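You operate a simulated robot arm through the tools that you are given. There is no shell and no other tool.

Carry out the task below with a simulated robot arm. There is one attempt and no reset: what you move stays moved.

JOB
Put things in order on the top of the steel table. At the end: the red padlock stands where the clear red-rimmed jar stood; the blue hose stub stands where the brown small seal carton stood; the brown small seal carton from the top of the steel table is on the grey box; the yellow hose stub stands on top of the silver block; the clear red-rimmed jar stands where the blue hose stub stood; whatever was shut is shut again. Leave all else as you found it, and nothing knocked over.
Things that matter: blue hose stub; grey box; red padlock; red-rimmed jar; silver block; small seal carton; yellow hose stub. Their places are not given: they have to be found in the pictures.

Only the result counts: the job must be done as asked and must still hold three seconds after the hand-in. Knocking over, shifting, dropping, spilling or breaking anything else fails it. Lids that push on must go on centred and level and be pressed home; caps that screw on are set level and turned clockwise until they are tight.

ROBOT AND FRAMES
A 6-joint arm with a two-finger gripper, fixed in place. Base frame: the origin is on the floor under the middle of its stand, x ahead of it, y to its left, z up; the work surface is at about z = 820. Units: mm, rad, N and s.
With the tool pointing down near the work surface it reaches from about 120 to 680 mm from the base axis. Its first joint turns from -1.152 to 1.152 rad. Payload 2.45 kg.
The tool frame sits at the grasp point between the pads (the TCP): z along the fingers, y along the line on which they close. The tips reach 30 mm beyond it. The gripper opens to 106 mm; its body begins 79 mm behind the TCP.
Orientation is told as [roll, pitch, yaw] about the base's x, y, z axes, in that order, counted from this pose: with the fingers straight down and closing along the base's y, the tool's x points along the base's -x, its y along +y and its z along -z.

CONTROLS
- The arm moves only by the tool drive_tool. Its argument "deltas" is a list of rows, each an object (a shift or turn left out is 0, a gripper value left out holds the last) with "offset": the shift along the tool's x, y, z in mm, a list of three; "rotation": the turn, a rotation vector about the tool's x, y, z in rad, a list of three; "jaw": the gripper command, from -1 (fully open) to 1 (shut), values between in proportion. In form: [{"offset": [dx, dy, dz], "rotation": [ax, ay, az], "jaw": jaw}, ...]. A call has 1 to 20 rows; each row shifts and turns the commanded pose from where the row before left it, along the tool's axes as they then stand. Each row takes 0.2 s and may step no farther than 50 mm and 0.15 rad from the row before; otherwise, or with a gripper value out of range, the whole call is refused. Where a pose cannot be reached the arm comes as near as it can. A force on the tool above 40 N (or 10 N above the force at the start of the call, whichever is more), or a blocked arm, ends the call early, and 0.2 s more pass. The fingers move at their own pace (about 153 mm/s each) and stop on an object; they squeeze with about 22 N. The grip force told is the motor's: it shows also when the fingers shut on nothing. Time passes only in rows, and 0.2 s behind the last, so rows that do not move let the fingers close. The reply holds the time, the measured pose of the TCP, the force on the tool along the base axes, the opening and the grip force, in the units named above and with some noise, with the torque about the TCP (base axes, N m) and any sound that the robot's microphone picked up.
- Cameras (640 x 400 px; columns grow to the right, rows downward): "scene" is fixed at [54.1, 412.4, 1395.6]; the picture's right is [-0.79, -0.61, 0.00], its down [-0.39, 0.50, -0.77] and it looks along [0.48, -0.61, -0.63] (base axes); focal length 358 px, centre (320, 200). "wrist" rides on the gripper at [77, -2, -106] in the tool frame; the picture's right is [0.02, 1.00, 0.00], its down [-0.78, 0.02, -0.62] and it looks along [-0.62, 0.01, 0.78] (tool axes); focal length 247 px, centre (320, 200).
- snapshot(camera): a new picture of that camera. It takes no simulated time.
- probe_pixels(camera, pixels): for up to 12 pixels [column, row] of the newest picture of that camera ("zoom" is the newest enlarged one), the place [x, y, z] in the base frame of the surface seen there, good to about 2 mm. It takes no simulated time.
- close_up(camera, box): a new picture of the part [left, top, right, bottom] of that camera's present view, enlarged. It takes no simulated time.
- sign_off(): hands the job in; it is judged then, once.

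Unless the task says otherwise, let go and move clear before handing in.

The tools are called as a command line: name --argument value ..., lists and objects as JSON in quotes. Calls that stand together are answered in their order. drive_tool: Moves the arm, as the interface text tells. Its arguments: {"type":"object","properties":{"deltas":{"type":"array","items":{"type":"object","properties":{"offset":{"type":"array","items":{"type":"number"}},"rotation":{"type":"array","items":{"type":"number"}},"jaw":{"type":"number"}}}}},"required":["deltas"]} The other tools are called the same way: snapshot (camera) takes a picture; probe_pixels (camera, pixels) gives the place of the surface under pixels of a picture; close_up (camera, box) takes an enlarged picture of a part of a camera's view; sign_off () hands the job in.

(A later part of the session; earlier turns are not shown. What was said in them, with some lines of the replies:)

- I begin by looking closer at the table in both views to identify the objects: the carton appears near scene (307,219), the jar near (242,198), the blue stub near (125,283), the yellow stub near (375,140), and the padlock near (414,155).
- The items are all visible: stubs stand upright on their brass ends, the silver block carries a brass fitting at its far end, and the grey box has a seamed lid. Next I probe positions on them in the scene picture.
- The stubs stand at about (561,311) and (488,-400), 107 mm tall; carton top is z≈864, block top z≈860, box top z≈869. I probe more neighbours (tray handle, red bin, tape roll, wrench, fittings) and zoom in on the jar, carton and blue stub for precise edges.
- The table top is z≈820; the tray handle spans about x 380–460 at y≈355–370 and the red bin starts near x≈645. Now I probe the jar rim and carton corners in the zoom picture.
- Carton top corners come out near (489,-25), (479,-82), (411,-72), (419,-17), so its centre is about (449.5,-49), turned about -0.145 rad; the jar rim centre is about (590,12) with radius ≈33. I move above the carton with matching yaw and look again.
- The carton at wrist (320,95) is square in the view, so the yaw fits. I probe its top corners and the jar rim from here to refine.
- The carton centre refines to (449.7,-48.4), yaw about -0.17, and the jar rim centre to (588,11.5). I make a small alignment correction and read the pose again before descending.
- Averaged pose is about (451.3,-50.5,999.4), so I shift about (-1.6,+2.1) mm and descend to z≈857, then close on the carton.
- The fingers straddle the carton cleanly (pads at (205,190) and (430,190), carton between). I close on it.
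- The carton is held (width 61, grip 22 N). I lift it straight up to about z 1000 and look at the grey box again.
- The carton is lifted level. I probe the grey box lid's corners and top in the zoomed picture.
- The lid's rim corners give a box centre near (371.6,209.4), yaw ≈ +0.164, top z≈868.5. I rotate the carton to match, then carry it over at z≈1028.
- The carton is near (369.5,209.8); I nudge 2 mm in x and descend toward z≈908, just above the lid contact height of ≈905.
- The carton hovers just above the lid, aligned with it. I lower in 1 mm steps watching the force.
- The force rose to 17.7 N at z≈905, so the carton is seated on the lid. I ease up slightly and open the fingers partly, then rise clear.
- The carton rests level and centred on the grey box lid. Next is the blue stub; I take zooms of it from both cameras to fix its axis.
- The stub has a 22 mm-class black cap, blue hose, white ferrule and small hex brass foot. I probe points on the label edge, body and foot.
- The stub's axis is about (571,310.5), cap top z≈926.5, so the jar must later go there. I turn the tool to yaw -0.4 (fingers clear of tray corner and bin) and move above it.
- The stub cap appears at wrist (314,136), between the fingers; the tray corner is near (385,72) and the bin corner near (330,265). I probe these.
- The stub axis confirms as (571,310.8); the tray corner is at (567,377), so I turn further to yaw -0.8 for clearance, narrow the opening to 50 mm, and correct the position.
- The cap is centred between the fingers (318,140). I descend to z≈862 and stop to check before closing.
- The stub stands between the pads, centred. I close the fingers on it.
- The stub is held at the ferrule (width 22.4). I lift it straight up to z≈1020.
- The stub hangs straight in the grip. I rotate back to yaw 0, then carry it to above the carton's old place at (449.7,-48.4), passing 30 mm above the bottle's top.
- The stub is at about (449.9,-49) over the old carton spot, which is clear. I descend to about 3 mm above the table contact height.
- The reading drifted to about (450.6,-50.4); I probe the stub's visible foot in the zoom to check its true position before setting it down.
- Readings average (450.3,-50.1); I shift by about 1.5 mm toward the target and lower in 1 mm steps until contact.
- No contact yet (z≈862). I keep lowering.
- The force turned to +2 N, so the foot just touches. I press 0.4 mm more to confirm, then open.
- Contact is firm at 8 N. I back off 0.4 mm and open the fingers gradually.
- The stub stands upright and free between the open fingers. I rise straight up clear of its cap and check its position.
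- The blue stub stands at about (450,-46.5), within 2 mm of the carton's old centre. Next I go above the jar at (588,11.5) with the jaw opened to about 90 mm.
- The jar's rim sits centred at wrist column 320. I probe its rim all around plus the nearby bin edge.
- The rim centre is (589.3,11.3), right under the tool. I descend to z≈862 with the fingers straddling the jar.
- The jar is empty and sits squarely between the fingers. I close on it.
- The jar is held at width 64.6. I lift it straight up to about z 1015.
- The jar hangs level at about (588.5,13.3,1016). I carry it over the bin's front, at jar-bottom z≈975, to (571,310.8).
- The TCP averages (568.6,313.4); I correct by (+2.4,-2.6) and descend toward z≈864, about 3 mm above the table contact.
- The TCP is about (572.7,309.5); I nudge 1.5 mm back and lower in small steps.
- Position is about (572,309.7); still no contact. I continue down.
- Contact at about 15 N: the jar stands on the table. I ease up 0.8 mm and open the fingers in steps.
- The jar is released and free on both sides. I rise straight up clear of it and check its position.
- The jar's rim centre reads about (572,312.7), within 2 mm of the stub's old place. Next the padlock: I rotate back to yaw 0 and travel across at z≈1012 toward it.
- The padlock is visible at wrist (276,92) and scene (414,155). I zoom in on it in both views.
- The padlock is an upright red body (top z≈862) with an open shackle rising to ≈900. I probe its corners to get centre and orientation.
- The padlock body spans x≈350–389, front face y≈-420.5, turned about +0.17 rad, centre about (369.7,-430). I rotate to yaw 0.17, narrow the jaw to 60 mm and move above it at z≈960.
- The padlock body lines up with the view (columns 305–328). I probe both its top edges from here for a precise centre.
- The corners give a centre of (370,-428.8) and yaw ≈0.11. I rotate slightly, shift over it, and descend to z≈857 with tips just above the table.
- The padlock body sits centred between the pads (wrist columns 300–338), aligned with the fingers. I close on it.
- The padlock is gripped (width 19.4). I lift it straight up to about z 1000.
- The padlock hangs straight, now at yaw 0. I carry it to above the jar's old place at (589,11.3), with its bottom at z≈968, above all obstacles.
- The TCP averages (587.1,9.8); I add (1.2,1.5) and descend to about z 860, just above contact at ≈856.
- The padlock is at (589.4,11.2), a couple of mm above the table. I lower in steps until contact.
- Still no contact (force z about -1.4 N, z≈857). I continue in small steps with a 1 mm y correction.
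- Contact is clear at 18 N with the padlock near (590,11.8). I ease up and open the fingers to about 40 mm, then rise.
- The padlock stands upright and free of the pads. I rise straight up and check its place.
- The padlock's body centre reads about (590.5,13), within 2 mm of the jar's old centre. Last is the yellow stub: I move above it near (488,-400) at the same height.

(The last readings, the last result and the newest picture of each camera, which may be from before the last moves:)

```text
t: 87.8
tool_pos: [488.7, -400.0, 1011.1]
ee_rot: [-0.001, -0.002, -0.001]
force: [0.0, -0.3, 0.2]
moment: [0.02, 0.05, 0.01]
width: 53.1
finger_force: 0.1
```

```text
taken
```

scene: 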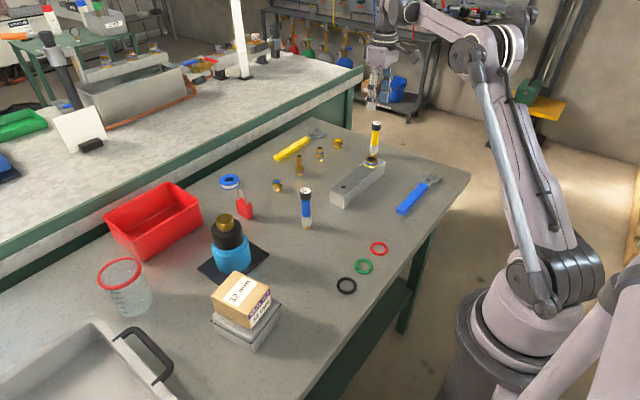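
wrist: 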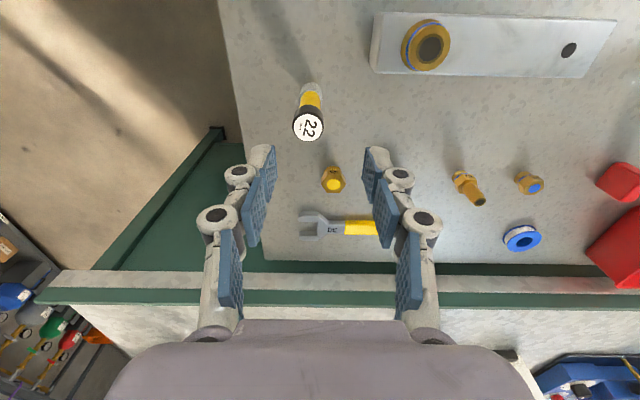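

The yellow stub's cap is at wrist (308,126); the block with its fitting (427,45) and hole (569,50) is also in view. I probe them all.

probe_pixels --camera "wrist" --pixels '[[308, 126], [296, 126], [320, 126], [308, 114], [308, 137], [311, 98], [315, 86], [333, 178], [333, 190], [311, 215]]'

probe_pixels --camera "wrist" --pixels '[[427, 45], [404, 45], [450, 45], [427, 24], [427, 67], [569, 50], [562, 50], [576, 50], [380, 20], [375, 60], [612, 22], [580, 72]]'

close_up --camera "scene" --box '[320, 105, 420, 215]'

```text
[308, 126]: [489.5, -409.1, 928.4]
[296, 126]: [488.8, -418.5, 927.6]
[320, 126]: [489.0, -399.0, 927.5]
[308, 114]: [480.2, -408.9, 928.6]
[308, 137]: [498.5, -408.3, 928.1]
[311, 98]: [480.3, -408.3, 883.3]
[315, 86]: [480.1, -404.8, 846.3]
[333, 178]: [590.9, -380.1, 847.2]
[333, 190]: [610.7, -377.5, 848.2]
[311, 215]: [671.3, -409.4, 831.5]
```

```text
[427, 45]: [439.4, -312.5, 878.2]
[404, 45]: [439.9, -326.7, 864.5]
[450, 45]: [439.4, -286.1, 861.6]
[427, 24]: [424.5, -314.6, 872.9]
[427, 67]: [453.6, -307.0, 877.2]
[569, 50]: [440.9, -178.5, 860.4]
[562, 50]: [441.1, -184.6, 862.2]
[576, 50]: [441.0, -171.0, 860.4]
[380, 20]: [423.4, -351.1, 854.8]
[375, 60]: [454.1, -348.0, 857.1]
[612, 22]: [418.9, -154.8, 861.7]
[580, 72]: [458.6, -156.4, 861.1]
```

```text
3.64 times, centred on (370, 160) of scene
```

zoom: 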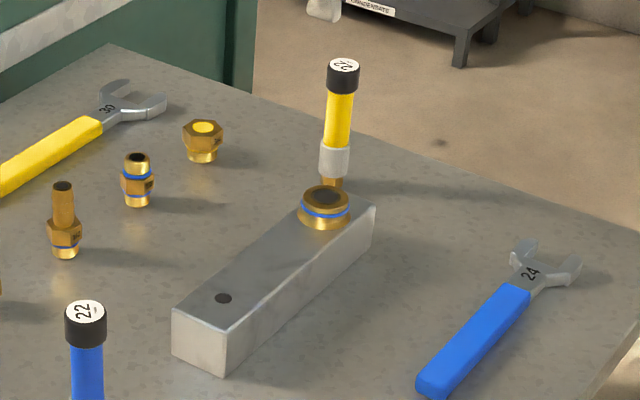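

The yellow stub's axis is (489.3,-408.7); the block spans x 419–459, y -350 to -149 with top z≈861, leaving clear flat between the fitting (edge y≈-286) and the hole (y≈-178). I shift over the stub, narrow the jaw to 45 mm and descend partway.

drive_tool --deltas '[{"offset": [-1.1, -7.8, 0], "jaw": 0.15}, {"offset": [0, 0, 20]}, {"offset": [0, 0, 20]}, {}]'

drive_tool --deltas '[{}]'

snapshot --camera "wrist"

```text
t: 88.8
tool_pos: [489.3, -408.6, 971.9]
ee_rot: [0.0, -0.002, 0.001]
force: [0.6, 0.3, 0.8]
moment: [0.02, 0.04, -0.02]
width: 45.2
finger_force: 0.1
```

```text
t: 89.2
tool_pos: [488.9, -407.1, 971.1]
ee_rot: [-0.002, -0.001, 0.001]
force: [-0.3, 0.1, -0.2]
moment: [0.0, 0.01, 0.0]
width: 45.1
finger_force: 0.1
```

```text
taken
```

wrist: 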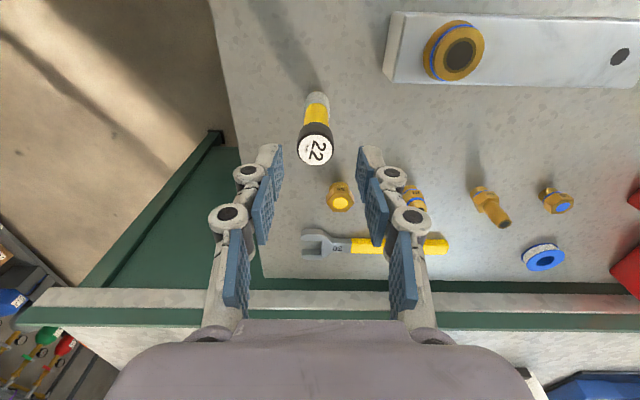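

The cap centre appears at (315,149), slightly left of the finger midline (≈320). I probe it again from here.

probe_pixels --camera "wrist" --pixels '[[315, 150], [301, 150], [329, 150], [315, 137], [315, 163], [316, 115], [318, 100]]'

drive_tool --deltas '[{}]'

```text
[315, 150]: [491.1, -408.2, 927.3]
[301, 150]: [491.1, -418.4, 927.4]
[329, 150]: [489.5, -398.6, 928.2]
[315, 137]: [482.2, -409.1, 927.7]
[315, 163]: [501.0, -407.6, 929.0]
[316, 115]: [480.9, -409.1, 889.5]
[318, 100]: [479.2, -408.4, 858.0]
```

```text
t: 89.6
tool_pos: [489.5, -406.6, 970.1]
ee_rot: [-0.001, -0.001, 0.0]
force: [0.5, 0.5, 0.1]
moment: [0.02, 0.01, -0.01]
width: 45.0
finger_force: 0.0
```

The stub axis is (490.5,-408.4) while the tool is near (489.2,-406.6); I shift and descend to z≈862.

drive_tool --deltas '[{"offset": [-1, -2.5, 0]}, {"offset": [0, 0, 22]}, {"offset": [0, 0, 25]}, {"offset": [0, 0, 25]}, {"offset": [0, 0, 20]}, {"offset": [0, 0, 11]}, {"offset": [0, 0, 5]}, {}]'

snapshot --camera "wrist"

close_up --camera "scene" --box '[320, 85, 440, 185]'

```text
t: 91.4
tool_pos: [491.1, -408.5, 862.4]
ee_rot: [0.0, 0.0, 0.0]
force: [0.4, 0.1, 0.2]
moment: [0.0, -0.01, 0.03]
width: 45.1
finger_force: 0.1
```

```text
taken
```

wrist: 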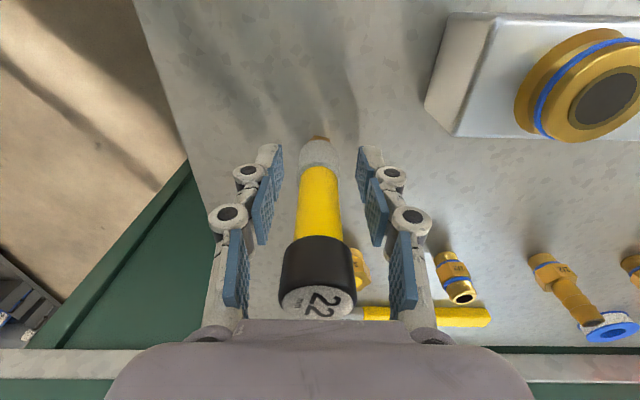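

```text
4.00 times, centred on (380, 135) of scene
```

zoom: 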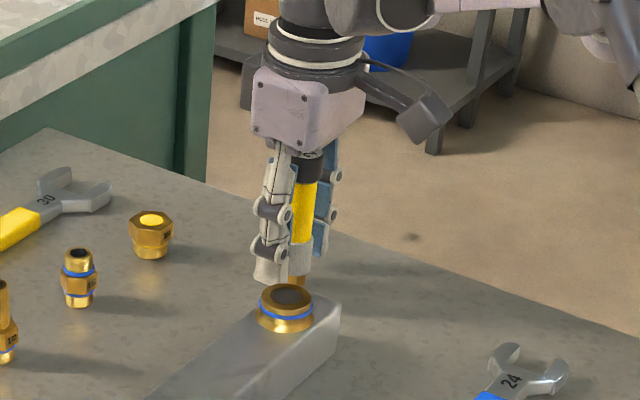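

The stub's ferrule (319,155) is centred between the pads. I close on it.

drive_tool --deltas '[{"jaw": 0.4}, {"jaw": 0.6}, {"jaw": 1}, {"jaw": 1}]'

snapshot --camera "wrist"

```text
t: 92.4
tool_pos: [492.6, -408.4, 863.2]
ee_rot: [0.0, -0.002, 0.001]
force: [0.3, -1.1, 0.1]
moment: [-0.01, -0.01, 0.0]
width: 22.3
finger_force: 21.7
```

```text
taken
```

wrist: 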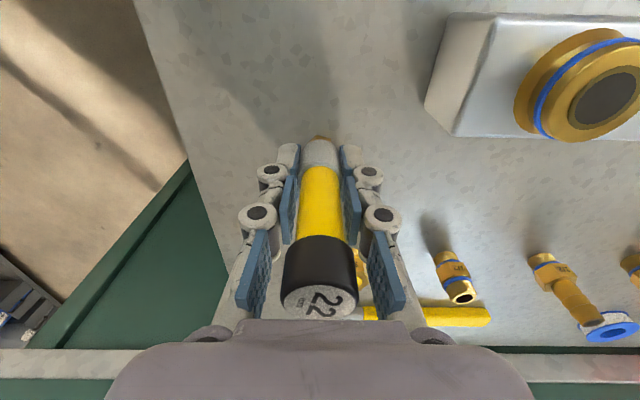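

The stub is gripped (width 22.3). I lift to about z 1010 and carry it to above the block's free flat, aiming for (440,-228).

drive_tool --deltas '[{"offset": [0, 0, -3]}, {"offset": [0, 0, -12]}, {"offset": [0, 0, -25]}, {"offset": [0, 0, -30]}, {"offset": [0, 0, -30]}, {"offset": [0, 0, -30]}, {"offset": [0, 0, -20]}, {}, {"offset": [7.3, 25.8, 0]}, {"offset": [7.3, 25.8, 0]}, {"offset": [7.3, 25.8, 0]}, {"offset": [7.3, 25.8, 0]}, {"offset": [7.3, 25.8, 0]}, {"offset": [7.3, 25.8, 0]}, {"offset": [7.3, 25.8, 0]}, {}]'

drive_tool --deltas '[{}]'

drive_tool --deltas '[{}]'

snapshot --camera "wrist"

close_up --camera "scene" --box '[280, 80, 440, 220]'

```text
t: 95.8
tool_pos: [442.1, -228.7, 1012.3]
ee_rot: [-0.001, -0.002, 0.001]
force: [-0.3, -0.3, -1.0]
moment: [0.02, 0.03, 0.01]
width: 22.5
finger_force: 22.0
```

```text
t: 96.2
tool_pos: [440.9, -228.6, 1014.0]
ee_rot: [-0.001, -0.002, 0.0]
force: [0.5, 0.5, -1.4]
moment: [-0.01, -0.03, 0.01]
width: 22.3
finger_force: 22.0
```

```text
t: 96.6
tool_pos: [443.5, -229.6, 1012.5]
ee_rot: [0.0, 0.0, -0.001]
force: [-1.2, -0.8, -0.8]
moment: [0.03, -0.02, 0.02]
width: 22.7
finger_force: 22.2
```

```text
taken
```

wrist: 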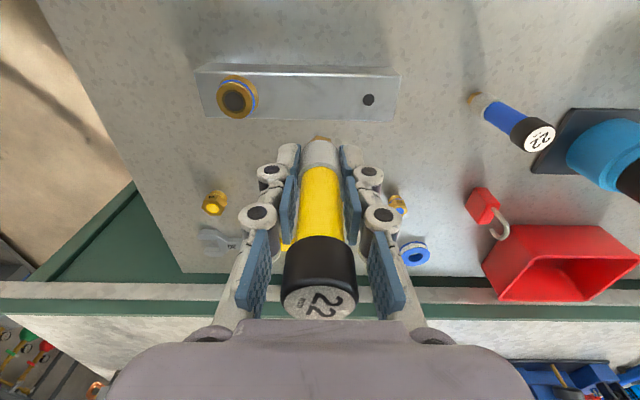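

```text
2.86 times, centred on (360, 150) of scene
```

zoom: 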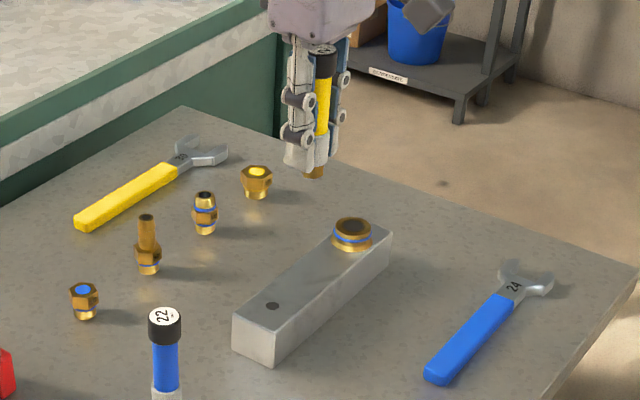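

The stub is over the block at about (441,-229); I shift 2 mm toward the block's centre line and descend to z≈908 (contact expected at ≈904).

drive_tool --deltas '[{"offset": [2, 0, 20]}, {"offset": [0, 0, 25]}, {"offset": [0, 0, 25]}, {"offset": [0, 0, 20]}, {"offset": [0, 0, 10]}, {"offset": [0, 0, 5]}, {}]'

drive_tool --deltas '[{}]'

close_up --camera "scene" --box '[300, 110, 420, 220]'

snapshot --camera "wrist"

```text
t: 98.2
tool_pos: [441.0, -229.0, 909.3]
ee_rot: [0.0, -0.002, -0.002]
force: [-0.5, 0.3, -0.8]
moment: [0.02, -0.01, 0.03]
width: 22.7
finger_force: 22.4
```

```text
t: 98.6
tool_pos: [439.8, -229.0, 909.3]
ee_rot: [0.0, 0.0, 0.0]
force: [-0.2, 0.1, -1.6]
moment: [-0.01, -0.01, 0.02]
width: 22.5
finger_force: 22.3
```

```text
3.64 times, centred on (360, 165) of scene
```

zoom: 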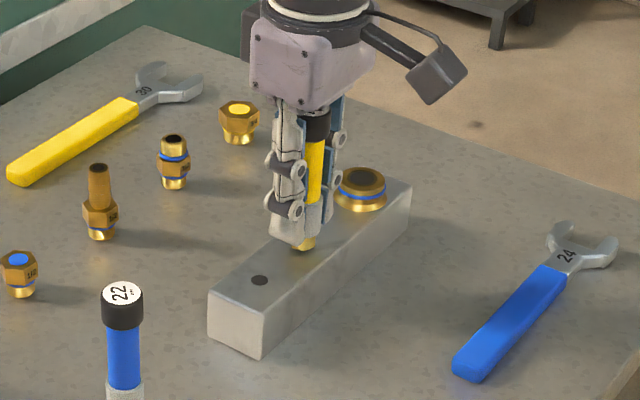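

```text
taken
```

wrist: 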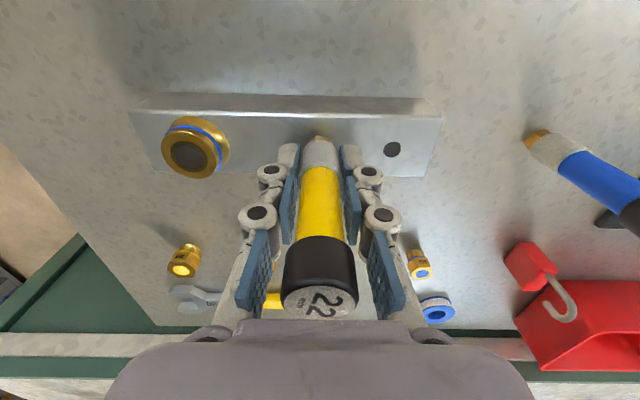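

The foot hovers over the block's flat with space to the fitting. I lower in small steps until contact.

drive_tool --deltas '[{"offset": [0, 0, 1.5]}, {}]'

drive_tool --deltas '[{"offset": [0, 0, 1]}, {}]'

drive_tool --deltas '[{"offset": [0, 0, 0.7]}, {}]'

drive_tool --deltas '[{"offset": [0, 0, 0.6]}, {}]'

```text
t: 99.2
tool_pos: [440.1, -228.1, 907.1]
ee_rot: [0.0, -0.002, 0.001]
force: [0.7, -0.2, -0.3]
moment: [0.02, 0.01, -0.02]
width: 22.7
finger_force: 22.0
```

```text
t: 99.8
tool_pos: [440.2, -228.3, 906.8]
ee_rot: [0.0, -0.001, 0.0]
force: [1.0, -1.0, -0.3]
moment: [0.02, -0.02, 0.01]
width: 22.2
finger_force: 22.3
```

```text
t: 100.4
tool_pos: [439.3, -228.7, 904.6]
ee_rot: [-0.001, -0.002, -0.001]
force: [-0.5, -0.5, -0.9]
moment: [0.02, -0.02, -0.01]
width: 22.6
finger_force: 21.8
```

```text
t: 101.0
tool_pos: [439.3, -228.4, 903.6]
ee_rot: [-0.002, -0.002, 0.0]
force: [0.3, -1.8, 7.6]
moment: [-0.07, 0.01, 0.02]
width: 22.7
finger_force: 22.1
```

Contact at 7.6 N: the foot stands on the block. I ease up 0.4 mm and open the fingers gradually to about 40 mm.

drive_tool --deltas '[{"offset": [0, 0, -0.4]}, {}, {"jaw": 0.5}, {"jaw": 0.4}, {"jaw": 0.25}, {}]'

snapshot --camera "wrist"

close_up --camera "scene" --box '[300, 110, 420, 220]'

```text
t: 102.4
tool_pos: [438.8, -228.0, 904.3]
ee_rot: [0.001, -0.001, -0.001]
force: [-0.7, -0.2, -0.5]
moment: [-0.01, 0.0, 0.05]
width: 39.7
finger_force: 0.1
```

```text
taken
```

wrist: 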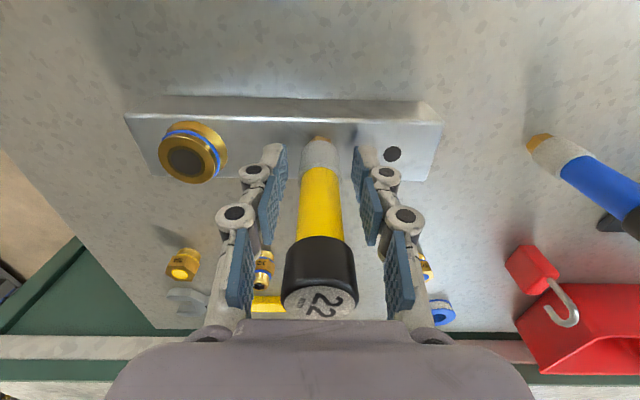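

```text
3.64 times, centred on (360, 165) of scene
```

zoom: 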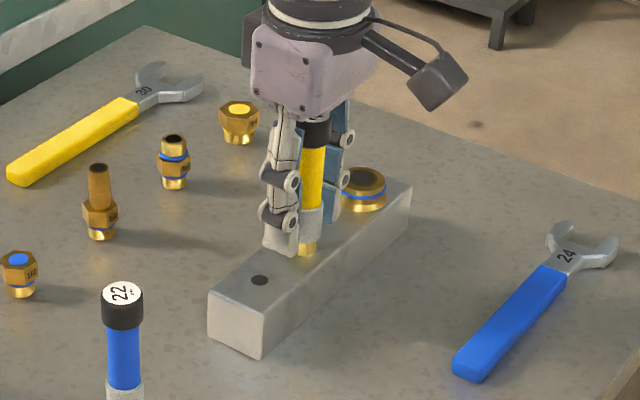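

The stub stands alone on the block with the fingers clear of cap and fitting. I rise straight up and inspect everything.

drive_tool --deltas '[{"offset": [0, 0, -8]}, {"offset": [0, 0, -20]}, {"offset": [0, 0, -30]}, {"offset": [0, 0, -35]}, {"offset": [0, 0, -40]}, {"offset": [0, 0, -20]}, {}]'

snapshot --camera "wrist"

snapshot --camera "scene"

close_up --camera "scene" --box '[280, 100, 440, 240]'

```text
t: 104.0
tool_pos: [436.6, -227.1, 1056.1]
ee_rot: [0.0, -0.002, 0.0]
force: [0.8, -0.3, 0.2]
moment: [0.01, 0.02, 0.0]
width: 39.8
finger_force: 0.0
```

```text
taken
```

wrist: 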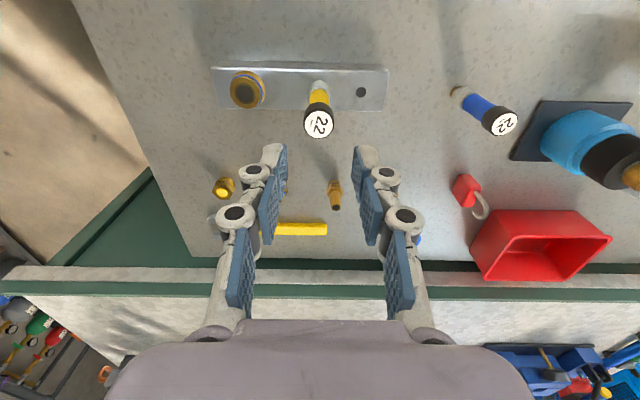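

```text
taken
```

scene: 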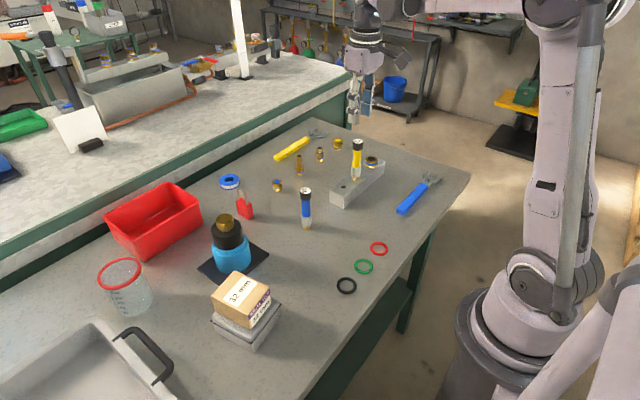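

```text
2.86 times, centred on (360, 170) of scene
```

zoom: 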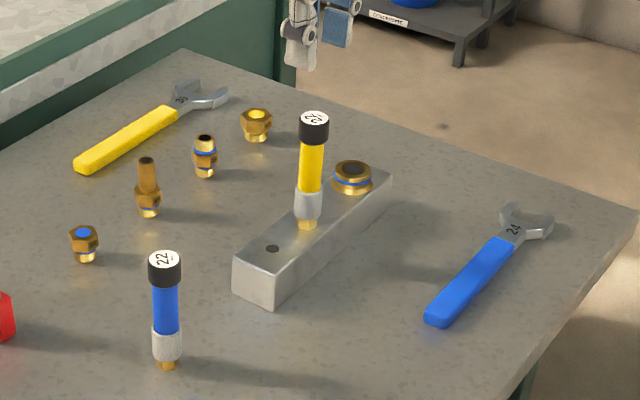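

All pieces stand as asked; a last close look at the carton on the grey box, jar and padlock before handing in.

close_up --camera "scene" --box '[80, 160, 320, 360]'

probe_pixels --camera "scene" --pixels '[[357, 143], [357, 180], [306, 190], [240, 290], [234, 272], [270, 290], [212, 298], [243, 309], [237, 340], [246, 206], [122, 262], [350, 190]]'

```text
2.00 times, centred on (200, 260) of scene
```

zoom: 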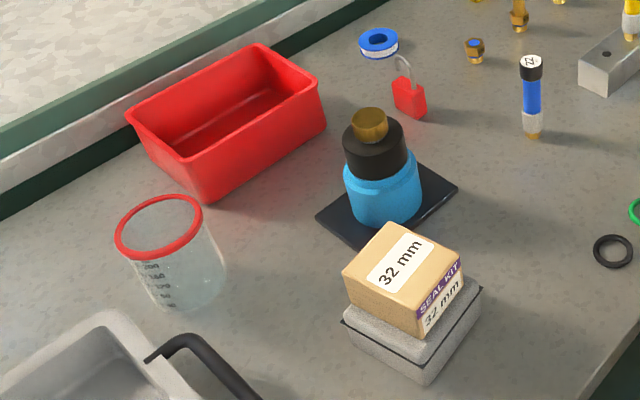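

```text
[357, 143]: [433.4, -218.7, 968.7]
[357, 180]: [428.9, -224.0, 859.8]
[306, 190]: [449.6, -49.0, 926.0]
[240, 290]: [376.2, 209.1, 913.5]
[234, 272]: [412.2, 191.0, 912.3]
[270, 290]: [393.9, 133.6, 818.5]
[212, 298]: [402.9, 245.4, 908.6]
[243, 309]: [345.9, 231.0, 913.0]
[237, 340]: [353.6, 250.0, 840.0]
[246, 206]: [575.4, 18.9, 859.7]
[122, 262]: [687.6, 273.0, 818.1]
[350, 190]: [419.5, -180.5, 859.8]
```

The pictures show the carton level on the shut grey box (top z≈913), the jar, blue stub and padlock on their new spots, and the yellow stub upright on the silver block (top z≈969). The gripper is clear, so I hand in.

sign_off

```text
The job is handed in.
```

All five moves are done and the job is handed in. The last pictures show everything upright and the gripper clear. The judging result did not come back with the hand-in.

| Thing | Where it stands now | How close to the asked place |
|---|---|---|
| Seal carton | On the grey box, top at about z = 913 | Level and roughly centred on the lid |
| Blue hose stub | (450, -46.5) | About 2 mm from the carton's old centre |
| Red-rimmed jar | (572, 312.7) | About 2 mm from the blue stub's old place |
| Red padlock | (590.5, 13) | About 2 mm from the jar's old centre |
| Yellow hose stub | On the silver block, near (439, -228) | On the flat between the brass fitting and the hole |

The grey box was never opened, so it is still shut. The padlock's shackle was already open at the start, and I left it that way. I saw nothing else shifted or knocked over.
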